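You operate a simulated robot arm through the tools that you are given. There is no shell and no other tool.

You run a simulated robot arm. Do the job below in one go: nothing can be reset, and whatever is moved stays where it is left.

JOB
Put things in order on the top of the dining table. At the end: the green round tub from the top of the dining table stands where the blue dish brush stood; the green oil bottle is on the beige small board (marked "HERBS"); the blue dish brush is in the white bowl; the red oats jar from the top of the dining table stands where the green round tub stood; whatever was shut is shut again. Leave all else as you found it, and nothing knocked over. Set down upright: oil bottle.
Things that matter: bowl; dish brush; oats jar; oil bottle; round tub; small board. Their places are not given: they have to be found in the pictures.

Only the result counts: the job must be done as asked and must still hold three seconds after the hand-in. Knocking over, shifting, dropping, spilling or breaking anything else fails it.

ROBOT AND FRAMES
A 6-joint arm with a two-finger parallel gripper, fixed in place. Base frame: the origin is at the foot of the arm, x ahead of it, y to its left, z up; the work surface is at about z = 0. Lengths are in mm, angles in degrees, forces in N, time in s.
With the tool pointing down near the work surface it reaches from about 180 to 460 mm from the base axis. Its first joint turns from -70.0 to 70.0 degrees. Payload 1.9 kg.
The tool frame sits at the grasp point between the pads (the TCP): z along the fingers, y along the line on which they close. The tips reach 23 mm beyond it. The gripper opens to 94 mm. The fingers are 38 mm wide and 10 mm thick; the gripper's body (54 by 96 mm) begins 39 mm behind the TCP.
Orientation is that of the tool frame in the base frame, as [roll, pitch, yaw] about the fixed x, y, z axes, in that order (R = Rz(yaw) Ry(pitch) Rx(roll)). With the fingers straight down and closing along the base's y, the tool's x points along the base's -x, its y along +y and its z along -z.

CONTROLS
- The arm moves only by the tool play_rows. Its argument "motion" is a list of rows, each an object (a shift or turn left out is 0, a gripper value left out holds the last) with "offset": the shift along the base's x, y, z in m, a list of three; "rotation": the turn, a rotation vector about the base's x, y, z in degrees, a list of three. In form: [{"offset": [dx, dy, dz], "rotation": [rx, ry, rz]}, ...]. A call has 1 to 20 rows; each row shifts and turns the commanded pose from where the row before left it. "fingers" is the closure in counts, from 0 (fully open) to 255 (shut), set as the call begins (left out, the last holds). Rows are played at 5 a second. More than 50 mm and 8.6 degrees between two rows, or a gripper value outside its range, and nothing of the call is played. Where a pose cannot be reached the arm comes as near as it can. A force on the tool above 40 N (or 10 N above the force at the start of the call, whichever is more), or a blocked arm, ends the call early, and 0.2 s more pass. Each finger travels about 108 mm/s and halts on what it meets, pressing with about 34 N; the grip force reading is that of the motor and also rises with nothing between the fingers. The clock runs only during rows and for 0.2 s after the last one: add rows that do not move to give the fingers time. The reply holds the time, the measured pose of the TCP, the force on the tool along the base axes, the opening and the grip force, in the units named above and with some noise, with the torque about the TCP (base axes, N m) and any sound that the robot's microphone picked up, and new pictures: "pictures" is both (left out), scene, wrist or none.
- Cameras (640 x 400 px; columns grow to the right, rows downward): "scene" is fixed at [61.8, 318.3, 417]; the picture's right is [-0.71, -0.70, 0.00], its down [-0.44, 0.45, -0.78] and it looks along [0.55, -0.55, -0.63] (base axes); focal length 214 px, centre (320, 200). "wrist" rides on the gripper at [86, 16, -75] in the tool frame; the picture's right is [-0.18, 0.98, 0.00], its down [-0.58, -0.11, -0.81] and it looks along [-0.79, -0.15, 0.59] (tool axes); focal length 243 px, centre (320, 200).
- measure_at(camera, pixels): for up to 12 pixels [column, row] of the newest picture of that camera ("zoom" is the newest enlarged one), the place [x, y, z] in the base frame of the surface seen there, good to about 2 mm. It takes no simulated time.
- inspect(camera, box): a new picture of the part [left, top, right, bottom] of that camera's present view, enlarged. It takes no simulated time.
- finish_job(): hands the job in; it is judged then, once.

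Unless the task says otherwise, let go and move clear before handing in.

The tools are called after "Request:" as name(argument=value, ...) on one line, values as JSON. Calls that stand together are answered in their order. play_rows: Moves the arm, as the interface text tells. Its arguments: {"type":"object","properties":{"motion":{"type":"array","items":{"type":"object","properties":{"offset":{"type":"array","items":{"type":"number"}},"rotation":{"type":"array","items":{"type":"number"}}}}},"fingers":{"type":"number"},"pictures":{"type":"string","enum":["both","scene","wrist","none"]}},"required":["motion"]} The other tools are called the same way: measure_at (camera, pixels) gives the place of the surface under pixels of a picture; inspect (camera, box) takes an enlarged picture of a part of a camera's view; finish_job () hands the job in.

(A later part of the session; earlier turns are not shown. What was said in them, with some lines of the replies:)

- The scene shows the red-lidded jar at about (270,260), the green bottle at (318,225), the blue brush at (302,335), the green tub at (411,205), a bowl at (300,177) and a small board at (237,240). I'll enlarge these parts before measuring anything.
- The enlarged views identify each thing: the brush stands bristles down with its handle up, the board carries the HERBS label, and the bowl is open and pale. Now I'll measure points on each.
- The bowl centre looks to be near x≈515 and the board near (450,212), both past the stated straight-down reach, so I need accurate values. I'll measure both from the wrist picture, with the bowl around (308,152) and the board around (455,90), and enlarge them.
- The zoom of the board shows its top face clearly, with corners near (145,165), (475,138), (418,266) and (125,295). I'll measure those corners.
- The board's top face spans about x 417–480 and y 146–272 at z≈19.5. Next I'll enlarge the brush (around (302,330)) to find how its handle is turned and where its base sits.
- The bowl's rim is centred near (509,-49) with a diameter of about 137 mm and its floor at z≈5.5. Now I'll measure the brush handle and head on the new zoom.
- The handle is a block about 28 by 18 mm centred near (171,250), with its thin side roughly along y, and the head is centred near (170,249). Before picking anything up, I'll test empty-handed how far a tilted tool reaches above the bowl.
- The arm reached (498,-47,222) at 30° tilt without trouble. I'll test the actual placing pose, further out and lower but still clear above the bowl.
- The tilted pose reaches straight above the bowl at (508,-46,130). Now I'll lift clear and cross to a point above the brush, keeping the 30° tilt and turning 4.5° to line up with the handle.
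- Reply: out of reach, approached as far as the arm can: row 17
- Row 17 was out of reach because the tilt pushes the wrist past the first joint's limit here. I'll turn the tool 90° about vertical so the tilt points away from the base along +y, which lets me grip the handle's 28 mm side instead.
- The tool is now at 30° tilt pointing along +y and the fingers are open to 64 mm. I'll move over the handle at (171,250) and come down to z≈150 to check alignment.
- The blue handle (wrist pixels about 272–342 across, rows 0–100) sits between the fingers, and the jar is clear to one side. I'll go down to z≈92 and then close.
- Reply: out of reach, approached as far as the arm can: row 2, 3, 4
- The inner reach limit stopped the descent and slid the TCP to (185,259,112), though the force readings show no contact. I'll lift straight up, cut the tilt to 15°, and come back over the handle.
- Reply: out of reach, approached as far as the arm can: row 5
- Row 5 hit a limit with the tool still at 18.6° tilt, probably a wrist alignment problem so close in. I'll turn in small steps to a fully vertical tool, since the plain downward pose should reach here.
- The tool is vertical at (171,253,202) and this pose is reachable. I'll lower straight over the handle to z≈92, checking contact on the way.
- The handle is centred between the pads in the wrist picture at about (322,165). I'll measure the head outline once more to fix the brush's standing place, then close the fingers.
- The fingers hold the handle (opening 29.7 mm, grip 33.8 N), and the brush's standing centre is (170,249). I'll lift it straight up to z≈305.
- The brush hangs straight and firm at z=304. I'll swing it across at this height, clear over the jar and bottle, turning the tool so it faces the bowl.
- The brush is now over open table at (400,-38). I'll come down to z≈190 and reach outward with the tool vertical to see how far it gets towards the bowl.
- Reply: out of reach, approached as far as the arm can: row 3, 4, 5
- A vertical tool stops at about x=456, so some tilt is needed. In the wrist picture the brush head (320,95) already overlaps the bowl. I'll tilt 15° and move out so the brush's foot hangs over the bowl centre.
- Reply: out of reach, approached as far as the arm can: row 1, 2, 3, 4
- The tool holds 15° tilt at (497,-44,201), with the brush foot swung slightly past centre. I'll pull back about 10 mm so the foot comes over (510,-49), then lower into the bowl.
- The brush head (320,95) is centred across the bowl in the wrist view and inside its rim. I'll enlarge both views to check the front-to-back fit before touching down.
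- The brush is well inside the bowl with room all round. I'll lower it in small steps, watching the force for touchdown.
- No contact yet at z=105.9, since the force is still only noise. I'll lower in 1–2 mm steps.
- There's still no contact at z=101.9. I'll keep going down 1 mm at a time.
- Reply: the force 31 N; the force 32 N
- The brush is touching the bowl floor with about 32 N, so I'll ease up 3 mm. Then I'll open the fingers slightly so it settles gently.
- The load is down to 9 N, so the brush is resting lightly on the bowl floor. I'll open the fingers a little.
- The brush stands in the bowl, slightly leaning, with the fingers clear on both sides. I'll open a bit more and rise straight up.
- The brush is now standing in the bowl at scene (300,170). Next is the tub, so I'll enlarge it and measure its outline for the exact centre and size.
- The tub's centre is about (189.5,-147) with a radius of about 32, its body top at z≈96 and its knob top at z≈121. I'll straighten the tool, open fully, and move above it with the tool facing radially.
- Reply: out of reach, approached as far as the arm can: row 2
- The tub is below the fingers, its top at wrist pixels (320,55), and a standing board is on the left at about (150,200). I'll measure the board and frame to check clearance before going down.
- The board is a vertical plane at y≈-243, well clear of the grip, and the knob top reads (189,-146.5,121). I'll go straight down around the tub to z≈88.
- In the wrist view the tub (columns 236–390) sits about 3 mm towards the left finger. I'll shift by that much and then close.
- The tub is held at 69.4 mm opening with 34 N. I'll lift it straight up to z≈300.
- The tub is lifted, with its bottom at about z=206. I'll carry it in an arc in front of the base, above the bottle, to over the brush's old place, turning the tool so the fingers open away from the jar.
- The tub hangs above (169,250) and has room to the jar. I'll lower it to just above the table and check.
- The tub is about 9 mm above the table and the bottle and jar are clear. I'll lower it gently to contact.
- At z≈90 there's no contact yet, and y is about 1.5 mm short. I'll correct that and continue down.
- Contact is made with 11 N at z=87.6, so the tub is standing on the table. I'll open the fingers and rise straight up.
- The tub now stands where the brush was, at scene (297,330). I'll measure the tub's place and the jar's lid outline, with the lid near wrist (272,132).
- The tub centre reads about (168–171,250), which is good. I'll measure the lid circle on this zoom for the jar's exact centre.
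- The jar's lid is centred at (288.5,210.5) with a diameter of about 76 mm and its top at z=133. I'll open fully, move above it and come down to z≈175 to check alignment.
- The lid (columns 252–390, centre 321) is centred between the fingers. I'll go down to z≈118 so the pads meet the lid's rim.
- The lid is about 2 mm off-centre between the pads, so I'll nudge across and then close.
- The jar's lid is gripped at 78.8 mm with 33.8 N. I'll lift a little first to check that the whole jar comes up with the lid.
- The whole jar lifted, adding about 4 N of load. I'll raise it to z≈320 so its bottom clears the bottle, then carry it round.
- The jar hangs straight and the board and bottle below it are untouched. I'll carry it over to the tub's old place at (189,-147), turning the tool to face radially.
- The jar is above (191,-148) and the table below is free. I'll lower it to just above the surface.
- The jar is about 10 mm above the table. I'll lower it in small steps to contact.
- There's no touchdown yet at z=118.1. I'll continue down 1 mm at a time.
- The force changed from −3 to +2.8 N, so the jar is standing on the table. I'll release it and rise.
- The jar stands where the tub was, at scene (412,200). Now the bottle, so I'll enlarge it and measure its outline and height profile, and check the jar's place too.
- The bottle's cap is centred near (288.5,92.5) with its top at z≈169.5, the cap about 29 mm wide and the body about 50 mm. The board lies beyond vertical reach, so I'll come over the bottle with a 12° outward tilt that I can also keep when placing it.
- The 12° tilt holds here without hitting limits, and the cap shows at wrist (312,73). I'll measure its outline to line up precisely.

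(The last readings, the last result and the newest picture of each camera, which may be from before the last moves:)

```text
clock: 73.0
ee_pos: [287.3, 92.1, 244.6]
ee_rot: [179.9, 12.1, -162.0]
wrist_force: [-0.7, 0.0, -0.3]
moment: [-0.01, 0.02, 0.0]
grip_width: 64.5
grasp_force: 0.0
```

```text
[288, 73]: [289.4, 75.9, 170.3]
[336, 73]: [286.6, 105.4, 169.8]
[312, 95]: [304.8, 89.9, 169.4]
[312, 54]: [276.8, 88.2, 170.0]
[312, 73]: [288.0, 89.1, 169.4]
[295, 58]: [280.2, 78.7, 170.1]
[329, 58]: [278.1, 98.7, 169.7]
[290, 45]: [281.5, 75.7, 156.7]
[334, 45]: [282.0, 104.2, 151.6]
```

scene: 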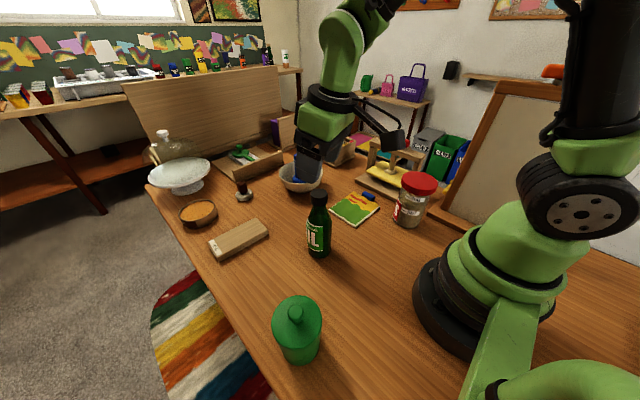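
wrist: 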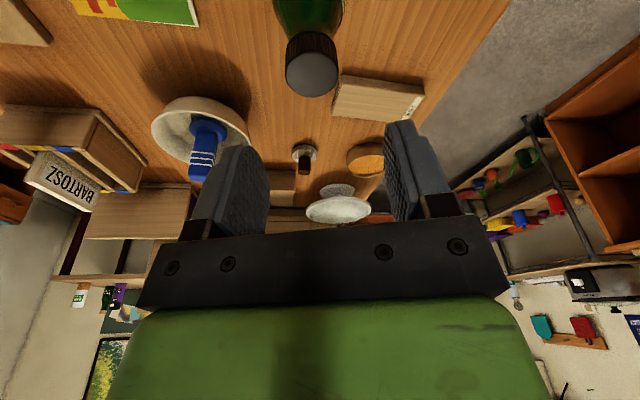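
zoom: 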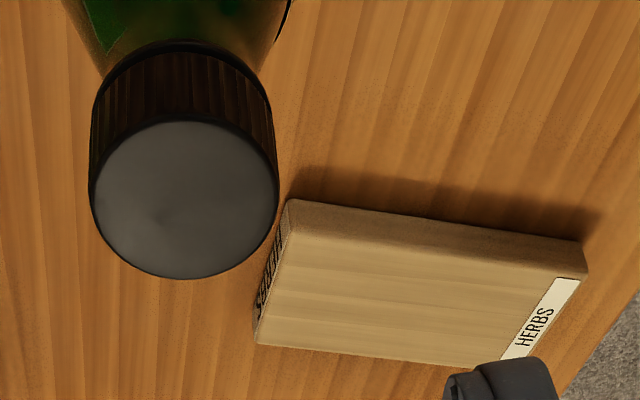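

The cap centre is about (289.5,91) with a diameter of about 31 mm. I'll lower straight down to z≈160 with the fingers on either side of the cap.

Request:
play_rows(motion=[{"offset": [0.002, -0.001, -0.025]}, {"offset": [0, 0, -0.025]}, {"offset": [0, 0, -0.02]}, {"offset": [0, 0, -0.014]}, {"offset": [0, 0, 0]}])

```text
clock: 74.2
ee_pos: [291.5, 89.9, 162.1]
ee_rot: [180.0, 12.1, -162.1]
wrist_force: [-0.8, -0.5, 0.5]
moment: [0.0, 0.02, 0.04]
grip_width: 64.6
grasp_force: 0.1
```

scene: 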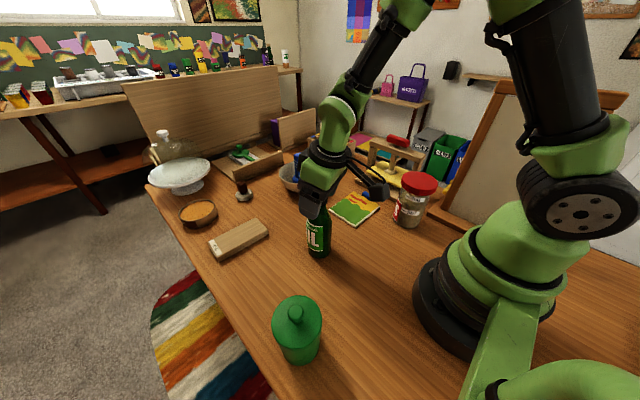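
wrist: 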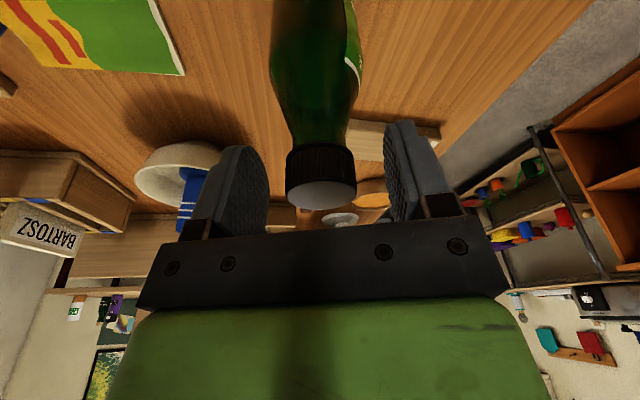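

The cap (columns 286–357) is centred on the grasp point, and the fingertips end at the neck. I'll close the grip.

Request:
play_rows(motion=[{"offset": [0, 0, 0]}, {"offset": [0, 0, 0]}, {"offset": [0, 0, 0]}, {"offset": [0, 0, 0]}], fingers=255, pictures="wrist")

```text
clock: 75.2
ee_pos: [291.2, 90.3, 163.0]
ee_rot: [-179.9, 12.0, -162.0]
wrist_force: [0.4, -1.1, 0.0]
moment: [-0.01, -0.04, -0.01]
grip_width: 32.0
grasp_force: 33.9
```

wrist: 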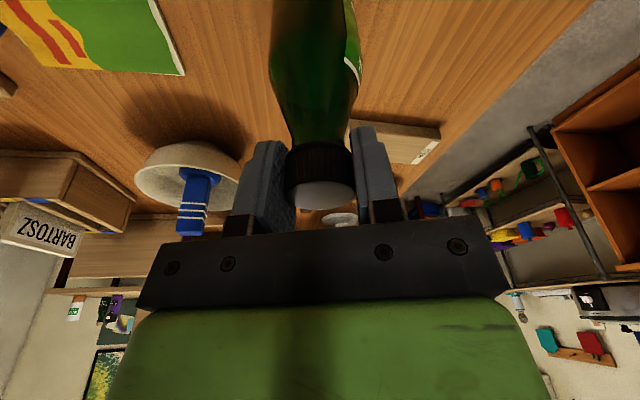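

The cap is held at 32 mm with 33.9 N. I'll lift slightly to check that the bottle hangs straight.

Request:
play_rows(motion=[{"offset": [0, 0, 0.005]}, {"offset": [0, 0, 0.015]}, {"offset": [0, 0, 0.025]}, {"offset": [0, 0, 0]}])

```text
clock: 76.2
ee_pos: [290.0, 90.4, 207.8]
ee_rot: [179.9, 11.9, -162.0]
wrist_force: [0.1, 0.3, -4.7]
moment: [0.02, -0.01, -0.02]
grip_width: 31.7
grasp_force: 34.0
```

scene: 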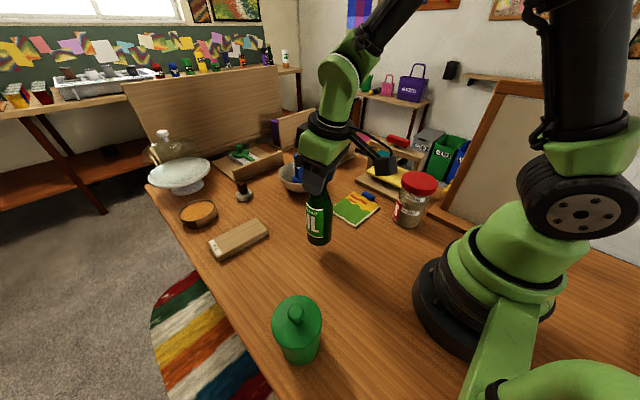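
wrist: 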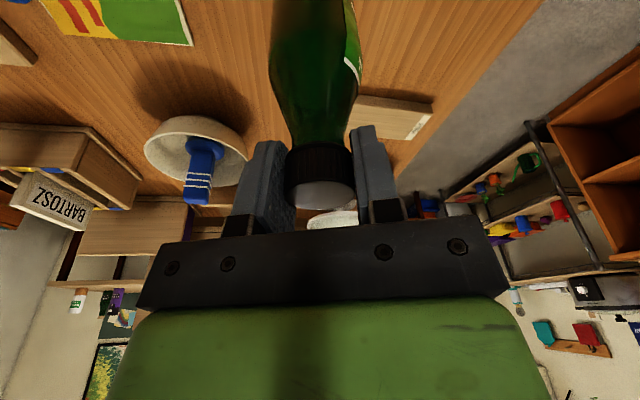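

The bottle hangs straight at about 4.7 N, with its base near z=46. I'll carry it outward to above the board's near end, aiming for (446,175).

Request:
play_rows(motion=[{"offset": [0.0174, 0.0094, 0], "rotation": [0, 0, 3.4]}, {"offset": [0.0174, 0.0094, 0]}, {"offset": [0.0174, 0.0094, 0]}, {"offset": [0.0174, 0.0094, 0]}, {"offset": [0.0174, 0.0094, 0]}, {"offset": [0.0174, 0.0094, 0]}, {"offset": [0.0174, 0.0094, 0]}, {"offset": [0.0174, 0.0094, 0]}, {"offset": [0.0174, 0.0094, 0]}, {"offset": [0, 0, 0]}])

```text
clock: 78.4
ee_pos: [446.4, 173.6, 205.5]
ee_rot: [-180.0, 12.0, -158.6]
wrist_force: [0.0, 0.3, -4.5]
moment: [-0.03, 0.0, 0.0]
grip_width: 32.2
grasp_force: 33.9
```

scene: 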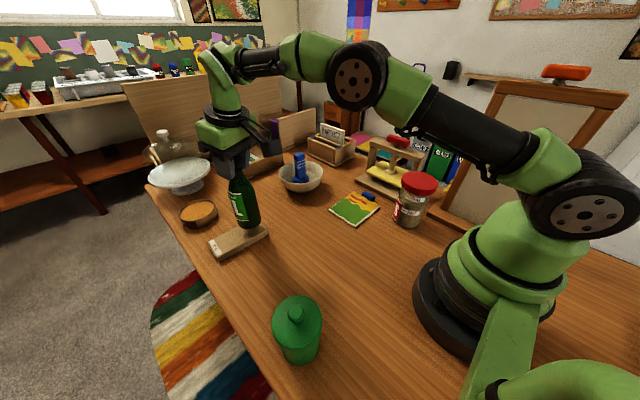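
wrist: 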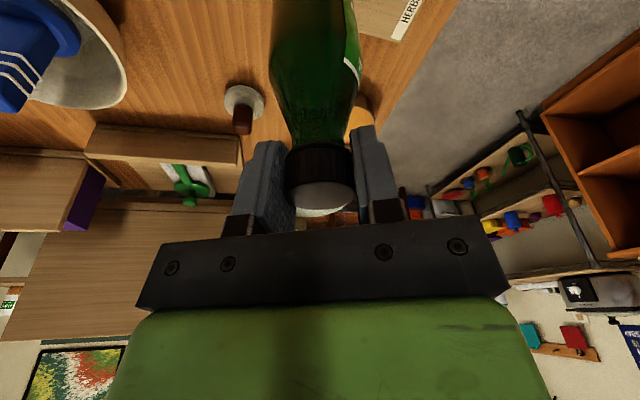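

The bottle is now over the board at (446,174) with no reach warning. I'll enlarge the scene view to confirm where its base will land.

Request:
inspect(camera="scene", box=[195, 160, 295, 270])

```text
3.64 times, centred on (245, 215) of scene
```

zoom: 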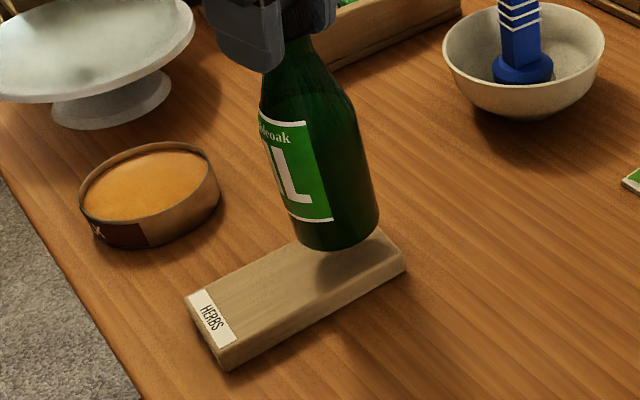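

Request:
measure_at(camera="zoom", pixels=[[300, 238], [335, 246], [374, 228], [292, 190], [335, 200], [365, 175], [264, 100], [300, 110], [340, 95], [275, 65], [310, 65], [230, 300]])

Request:
measure_at(camera="zoom", pixels=[[190, 296], [224, 358], [400, 262], [382, 232], [300, 300], [360, 255], [280, 262], [403, 272]])

```text
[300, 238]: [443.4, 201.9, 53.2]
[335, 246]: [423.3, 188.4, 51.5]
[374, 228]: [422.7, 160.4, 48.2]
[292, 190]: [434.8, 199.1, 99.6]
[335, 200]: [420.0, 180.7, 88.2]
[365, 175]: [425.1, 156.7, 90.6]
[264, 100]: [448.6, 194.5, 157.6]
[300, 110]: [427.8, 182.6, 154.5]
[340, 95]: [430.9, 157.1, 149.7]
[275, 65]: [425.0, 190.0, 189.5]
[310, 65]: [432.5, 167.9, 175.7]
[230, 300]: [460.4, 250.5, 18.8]
```

```text
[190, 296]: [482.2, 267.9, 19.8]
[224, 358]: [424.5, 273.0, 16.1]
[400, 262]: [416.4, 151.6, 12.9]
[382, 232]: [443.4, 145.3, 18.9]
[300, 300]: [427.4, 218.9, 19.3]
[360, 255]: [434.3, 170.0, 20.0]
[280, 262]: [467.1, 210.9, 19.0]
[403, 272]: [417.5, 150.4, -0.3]
```

The bottle base is centred near (444,176), inside the board's top face. I'll lower towards the board, stopping just above it.

Request:
play_rows(motion=[{"offset": [0.001, 0.001, -0.008]}, {"offset": [0, 0, -0.006]}, {"offset": [0, 0, -0.004]}, {"offset": [0, 0, 0]}], pictures="none")

Request:
play_rows(motion=[{"offset": [0, 0, -0.0015]}, {"offset": [0, 0, 0]}], pictures="none")

Request:
play_rows(motion=[{"offset": [0, 0, -0.001]}, {"offset": [0, 0, 0]}], pictures="none")

```text
clock: 79.4
ee_pos: [447.6, 176.8, 189.1]
ee_rot: [180.0, 12.0, -158.6]
wrist_force: [-0.6, 0.1, -5.1]
moment: [-0.02, 0.0, 0.01]
grip_width: 32.2
grasp_force: 34.3
```

```text
clock: 80.0
ee_pos: [448.9, 175.8, 186.8]
ee_rot: [180.0, 12.0, -158.6]
wrist_force: [-0.1, -0.6, -5.5]
moment: [-0.03, 0.0, 0.0]
grip_width: 32.1
grasp_force: 34.2
```

```text
clock: 80.6
ee_pos: [447.8, 174.3, 186.6]
ee_rot: [179.9, 12.1, -158.6]
wrist_force: [0.0, 0.3, -3.1]
moment: [0.02, 0.05, 0.03]
grip_width: 32.0
grasp_force: 33.8
```

The bottle is still hanging free at z≈186. I'll continue down in small steps.

Request:
play_rows(motion=[{"offset": [0, 0, -0.001]}, {"offset": [0, 0, -0.001]}, {"offset": [0, 0, 0]}], pictures="none")

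Request:
play_rows(motion=[{"offset": [0, 0, -0.001]}, {"offset": [0, 0, 0]}], pictures="none")

```text
clock: 81.4
ee_pos: [447.6, 175.8, 184.9]
ee_rot: [180.0, 12.0, -158.6]
wrist_force: [-0.2, 0.5, -3.5]
moment: [-0.01, 0.02, -0.01]
grip_width: 32.1
grasp_force: 34.1
```

```text
clock: 82.0
ee_pos: [447.2, 175.6, 183.4]
ee_rot: [-179.9, 12.0, -158.6]
wrist_force: [0.2, 0.3, -3.8]
moment: [0.01, 0.01, -0.01]
grip_width: 31.9
grasp_force: 33.6
```

Request:
play_rows(motion=[{"offset": [0, 0, -0.001]}, {"offset": [0, 0, 0]}], pictures="none")

Request:
play_rows(motion=[{"offset": [0, 0, -0.0007]}, {"offset": [0, 0, 0]}], pictures="none")

```text
clock: 82.6
ee_pos: [447.9, 175.2, 182.8]
ee_rot: [180.0, 12.0, -158.6]
wrist_force: [0.6, 0.1, -4.4]
moment: [0.01, 0.01, -0.01]
grip_width: 32.0
grasp_force: 33.8
```

```text
clock: 83.2
ee_pos: [448.0, 175.5, 181.9]
ee_rot: [180.0, 12.0, -158.6]
wrist_force: [-0.2, 0.4, -3.1]
moment: [-0.03, -0.02, 0.03]
grip_width: 32.0
grasp_force: 33.7
```

At z≈182 there's still no contact, though the bottle must be nearly touching. I'll go down 0.7 mm at a time.

Request:
play_rows(motion=[{"offset": [0, 0, -0.0007]}, {"offset": [0, 0, 0]}], pictures="none")

Request:
play_rows(motion=[{"offset": [0, 0, -0.0007]}, {"offset": [0, 0, 0]}], pictures="scene")

```text
clock: 83.8
ee_pos: [448.5, 175.8, 182.1]
ee_rot: [180.0, 12.1, -158.5]
wrist_force: [-1.7, -1.2, 2.5]
moment: [-0.22, 0.26, -0.04]
grip_width: 32.0
grasp_force: 34.0
```

```text
clock: 84.4
ee_pos: [448.2, 175.6, 182.7]
ee_rot: [-180.0, 12.1, -158.6]
wrist_force: [-4.1, -1.7, 14.5]
moment: [-0.32, 0.78, 0.0]
grip_width: 31.9
grasp_force: 34.1
```

scene: 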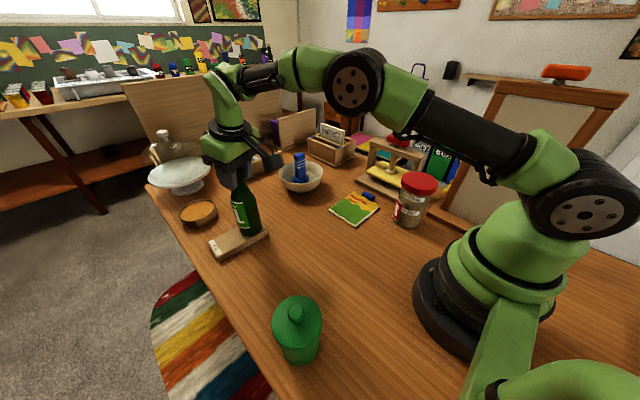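

The bottle is on the board with a light push of about 14 N. I'll ease up 0.8 mm to remove the side load, then check before letting go.

Request:
play_rows(motion=[{"offset": [0, 0, 0.0008]}, {"offset": [0, 0, 0]}, {"offset": [0, 0, 0]}], pictures="none")

Request:
inspect(camera="scene", box=[195, 160, 295, 270])

```text
clock: 85.2
ee_pos: [446.8, 175.9, 181.2]
ee_rot: [-179.9, 12.1, -158.7]
wrist_force: [3.2, 1.5, 3.9]
moment: [0.27, -0.52, -0.02]
grip_width: 31.9
grasp_force: 34.5
```

```text
3.64 times, centred on (245, 215) of scene
```

zoom: 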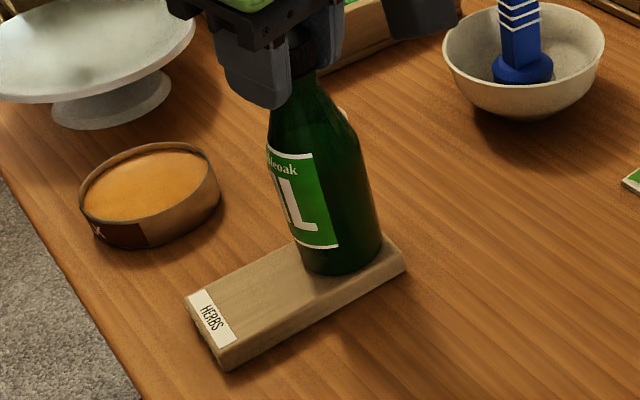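

The bottle stands wholly on the board with only light residual load. I'll open the fingers slightly to release it, then check.

Request:
play_rows(motion=[{"offset": [0, 0, 0]}, {"offset": [0, 0, 0]}, {"offset": [0, 0, 0]}, {"offset": [0, 0, 0]}], fingers=120, pictures="both")

```text
clock: 86.2
ee_pos: [447.0, 176.0, 181.3]
ee_rot: [180.0, 11.9, -158.6]
wrist_force: [0.1, -0.1, 0.0]
moment: [0.01, 0.0, -0.03]
grip_width: 49.8
grasp_force: 0.1
```

scene: 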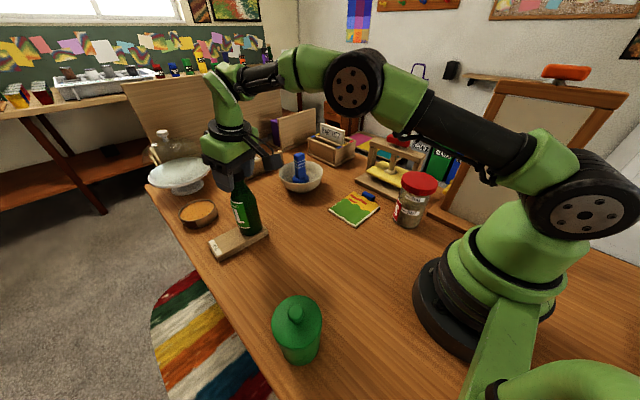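
wrist: 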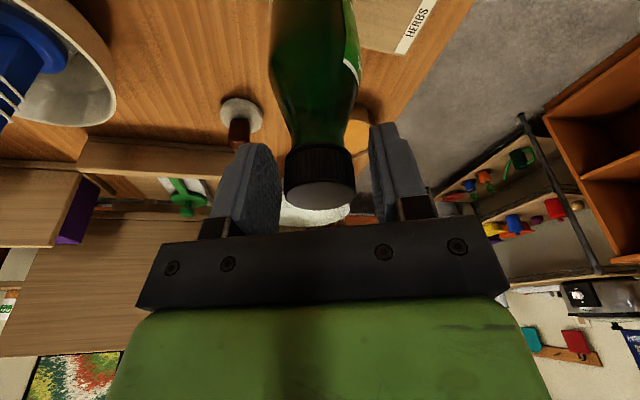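

The bottle stands on its own with the cap free between the fingers. I'll open a bit wider and back out along the tool axis.

Request:
play_rows(motion=[{"offset": [0, 0, 0]}, {"offset": [-0.0019, -0.0008, 0.0098]}, {"offset": [-0.0029, -0.0011, 0.0147]}, {"offset": [-0.0039, -0.0015, 0.0196]}, {"offset": [-0.0039, -0.0015, 0.0196]}, {"offset": [-0.006, -0.002, 0.025]}, {"offset": [-0.01, -0.004, 0.03]}, {"offset": [0, 0, 0]}], fingers=80, pictures="both")

```text
clock: 88.0
ee_pos: [420.0, 162.5, 301.6]
ee_rot: [180.0, 12.1, -158.7]
wrist_force: [0.2, 0.5, 0.7]
moment: [-0.03, 0.01, 0.01]
grip_width: 64.5
grasp_force: 0.1
```

scene: 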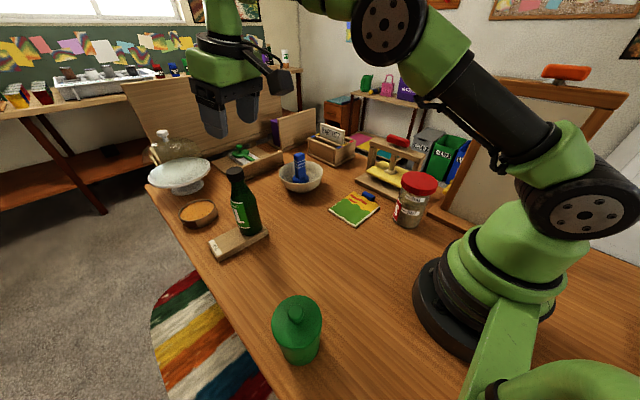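
wrist: 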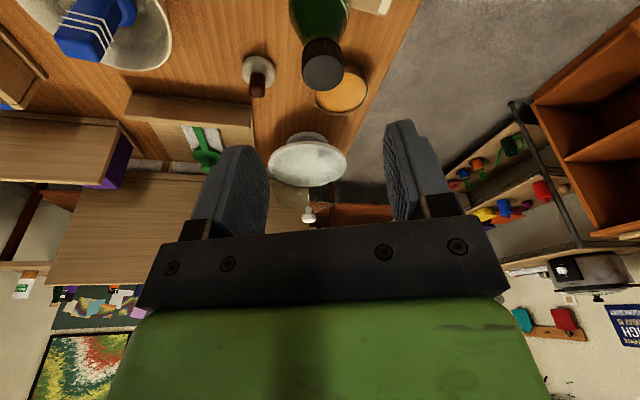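

The bottle stands upright on the board. I'll move the arm back to its starting area so I can check every object from a clear view.

Request:
play_rows(motion=[{"offset": [-0.024, -0.024, 0.004], "rotation": [-2.2, 5.6, 0]}, {"offset": [-0.024, -0.024, 0.004], "rotation": [-2.2, 5.6, 0]}, {"offset": [-0.024, -0.024, 0.004], "rotation": [0, 0, -7]}, {"offset": [-0.024, -0.024, 0.004], "rotation": [0, 0, -7]}, {"offset": [-0.024, -0.024, 0.004], "rotation": [0, 0, -7]}, {"offset": [-0.024, -0.024, 0.003]}, {"offset": [0, 0, 0]}, {"offset": [0, 0, 0]}], fingers=0, pictures="both")

```text
clock: 89.8
ee_pos: [274.1, 20.8, 322.7]
ee_rot: [-180.0, -0.1, -179.6]
wrist_force: [-0.3, 0.1, 0.1]
moment: [-0.04, 0.0, 0.0]
grip_width: 93.9
grasp_force: 0.1
```

scene: 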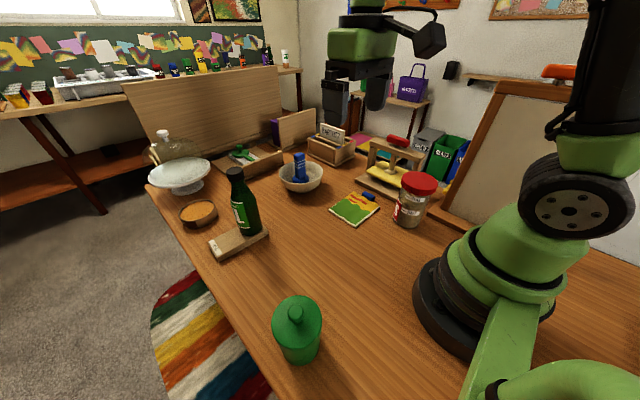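
wrist: 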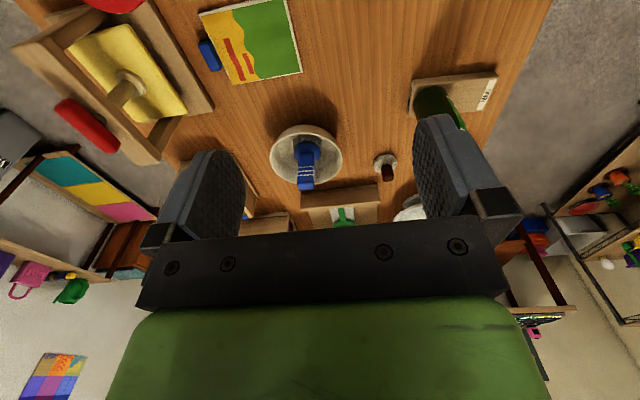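

All four objects look in place from here. I'll enlarge each one and measure to confirm its position.

Request:
inspect(camera="scene", box=[372, 160, 452, 240])

Request:
measure_at(camera="zoom", pixels=[[190, 130], [360, 140], [280, 75], [270, 170], [200, 110], [330, 165], [220, 310], [260, 335], [170, 290], [310, 310], [365, 120], [230, 160]])

Request:
inspect(camera="scene", box=[250, 290, 350, 370])

Request:
inspect(camera="scene", box=[190, 140, 340, 270])

```text
5.00 times, centred on (412, 200) of scene
```

zoom: 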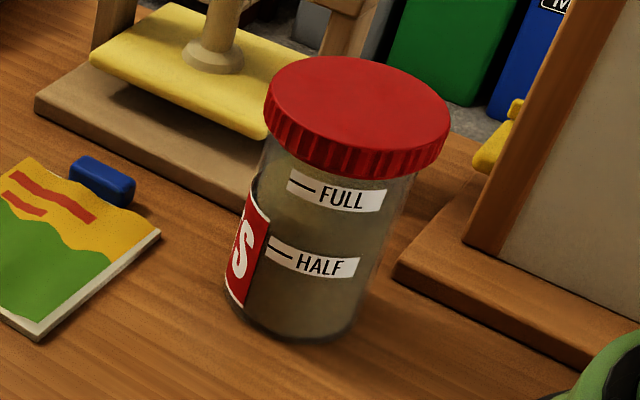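

```text
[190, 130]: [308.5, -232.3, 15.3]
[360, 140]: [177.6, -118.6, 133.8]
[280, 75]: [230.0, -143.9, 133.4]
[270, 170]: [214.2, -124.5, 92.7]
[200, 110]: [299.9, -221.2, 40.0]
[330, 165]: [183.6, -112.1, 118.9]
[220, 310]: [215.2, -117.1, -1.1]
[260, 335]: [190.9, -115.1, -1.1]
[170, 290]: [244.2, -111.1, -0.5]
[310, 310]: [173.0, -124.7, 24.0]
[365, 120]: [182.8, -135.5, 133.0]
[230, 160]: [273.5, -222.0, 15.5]
```

```text
5.00 times, centred on (300, 330) of scene
```

zoom: 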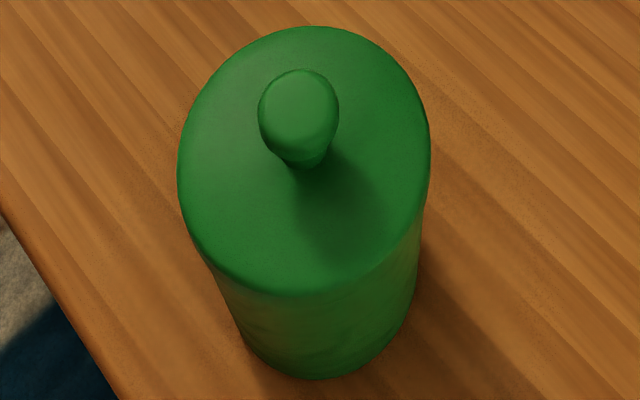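

```text
3.08 times, centred on (265, 205) of scene
```

zoom: 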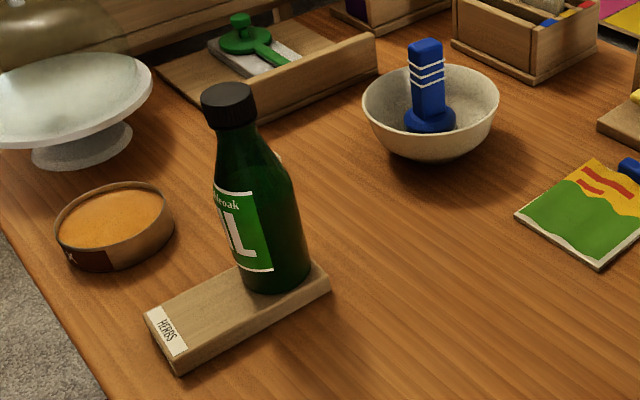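

The jar, tub, bottle and brush all stand properly. I'll measure the bowl rim, the board corners and the bottle base to make sure nothing shifted.

Request:
measure_at(camera="zoom", pixels=[[366, 95], [495, 95], [430, 70], [425, 130], [148, 313], [178, 358], [325, 278], [318, 264], [243, 280], [273, 290], [307, 272], [230, 90]])

Request:
measure_at(camera="wrist", pixels=[[305, 127], [275, 152], [340, 152], [305, 190], [414, 80], [497, 76], [490, 106], [412, 108], [205, 15], [290, 5], [302, 70], [235, 83]])

Request:
inspect(camera="wrist", box=[240, 90, 400, 190])

```text
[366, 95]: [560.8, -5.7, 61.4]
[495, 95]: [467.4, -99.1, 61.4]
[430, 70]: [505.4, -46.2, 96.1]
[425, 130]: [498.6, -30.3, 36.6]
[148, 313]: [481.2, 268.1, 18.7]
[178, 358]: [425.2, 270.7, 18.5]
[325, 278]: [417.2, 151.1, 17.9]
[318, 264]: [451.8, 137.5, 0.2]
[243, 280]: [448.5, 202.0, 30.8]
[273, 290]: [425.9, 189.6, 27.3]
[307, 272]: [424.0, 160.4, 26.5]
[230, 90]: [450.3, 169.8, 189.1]
```

```text
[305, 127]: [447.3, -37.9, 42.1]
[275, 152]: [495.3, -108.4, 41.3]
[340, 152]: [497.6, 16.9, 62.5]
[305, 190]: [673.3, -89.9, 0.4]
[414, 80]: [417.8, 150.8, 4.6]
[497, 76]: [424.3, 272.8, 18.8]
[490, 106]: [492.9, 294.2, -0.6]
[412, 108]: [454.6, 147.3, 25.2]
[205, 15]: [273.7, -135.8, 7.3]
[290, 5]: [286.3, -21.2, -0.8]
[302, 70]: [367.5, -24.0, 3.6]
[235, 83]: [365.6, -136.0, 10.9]
```

```text
4.00 times, centred on (320, 140) of wrist
```

zoom: 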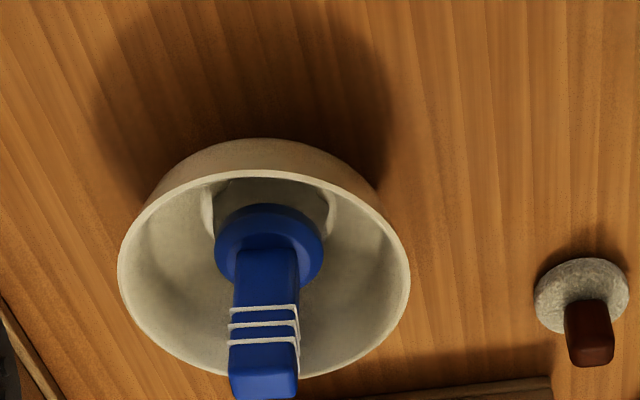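

The bowl, board and book are where they were, and the bottle is upright with its cap at z=189. One last check on the jar and tub centres.

Request:
inspect(camera="scene", box=[372, 160, 452, 240])

Request:
measure_at(camera="zoom", pixels=[[270, 95], [446, 125], [340, 60], [345, 145], [290, 70], [420, 145], [405, 80], [285, 125], [245, 318], [330, 335], [360, 310], [300, 338]])

Request:
inspect(camera="scene", box=[250, 290, 350, 370])

Request:
measure_at(camera="zoom", pixels=[[182, 160], [427, 130], [310, 30], [295, 285], [220, 70], [400, 75], [220, 245], [400, 240], [300, 90], [260, 360], [320, 377], [390, 345]])

```text
5.00 times, centred on (412, 200) of scene
```

zoom: 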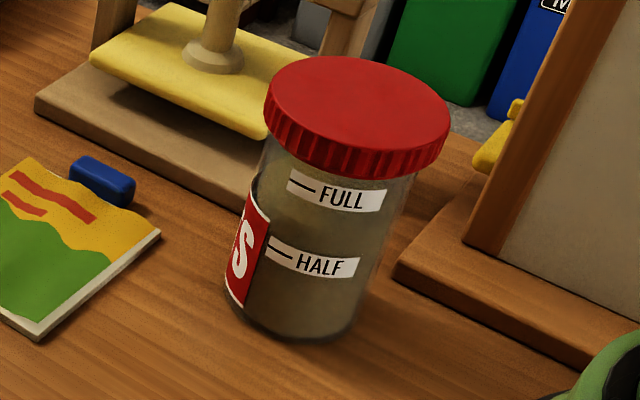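

```text
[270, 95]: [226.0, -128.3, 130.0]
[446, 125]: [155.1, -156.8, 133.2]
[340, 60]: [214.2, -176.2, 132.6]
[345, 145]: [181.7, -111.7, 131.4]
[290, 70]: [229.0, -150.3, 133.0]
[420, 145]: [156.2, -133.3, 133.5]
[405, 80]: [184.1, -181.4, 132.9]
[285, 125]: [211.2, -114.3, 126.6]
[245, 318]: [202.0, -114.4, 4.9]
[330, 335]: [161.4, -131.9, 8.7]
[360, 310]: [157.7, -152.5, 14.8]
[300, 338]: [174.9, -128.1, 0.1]
```

```text
5.00 times, centred on (300, 330) of scene
```

zoom: 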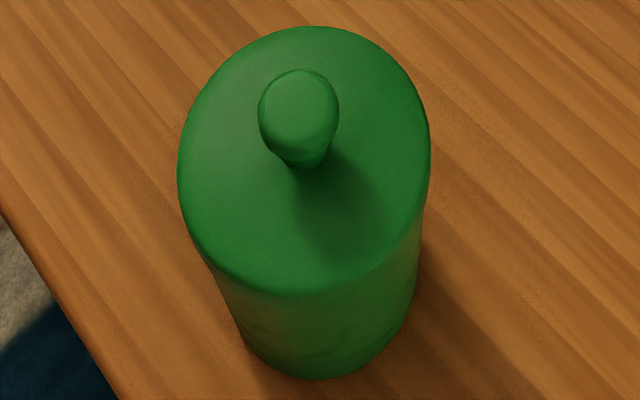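

```text
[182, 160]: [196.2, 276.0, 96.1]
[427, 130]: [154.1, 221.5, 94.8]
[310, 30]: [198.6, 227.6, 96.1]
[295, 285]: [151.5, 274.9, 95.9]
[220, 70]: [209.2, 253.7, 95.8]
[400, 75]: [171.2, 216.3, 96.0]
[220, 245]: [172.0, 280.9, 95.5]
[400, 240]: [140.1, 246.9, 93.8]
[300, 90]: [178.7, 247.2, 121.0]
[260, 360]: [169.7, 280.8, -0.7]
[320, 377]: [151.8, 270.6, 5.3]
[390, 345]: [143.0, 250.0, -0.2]
```

The checks agree:

- **Jar:** centred at about (191,-146.5), against the tub's old (190,-147).
- **Tub:** about 4 mm from the brush's old place.
- **Bottle:** upright, fully on the HERBS board.
- **Brush:** standing in the bowl.

The arm is clear with its fingers open, and nothing else has moved, so I'm handing in.

Request:
finish_job()

```text
The job is handed in.
```

The table is in order and I've handed the job in; the result of the judging hasn't come back.

- **Dish brush:** it stands in the white bowl. The bowl stayed within 1–2 mm of where it was.
- **Round tub:** it stands where the brush stood, about 4 mm off. I left that rather than risk touching it again.
- **Oats jar:** it stands where the tub stood, within about 1–2 mm. I lifted it by its lid, which stayed on.
- **Oil bottle:** it stands upright, fully on the HERBS board near the end closest to the bowl.

I opened nothing, so there was nothing to shut again. In the last pictures nothing was knocked over, and the arm was back near its starting position with the fingers open.
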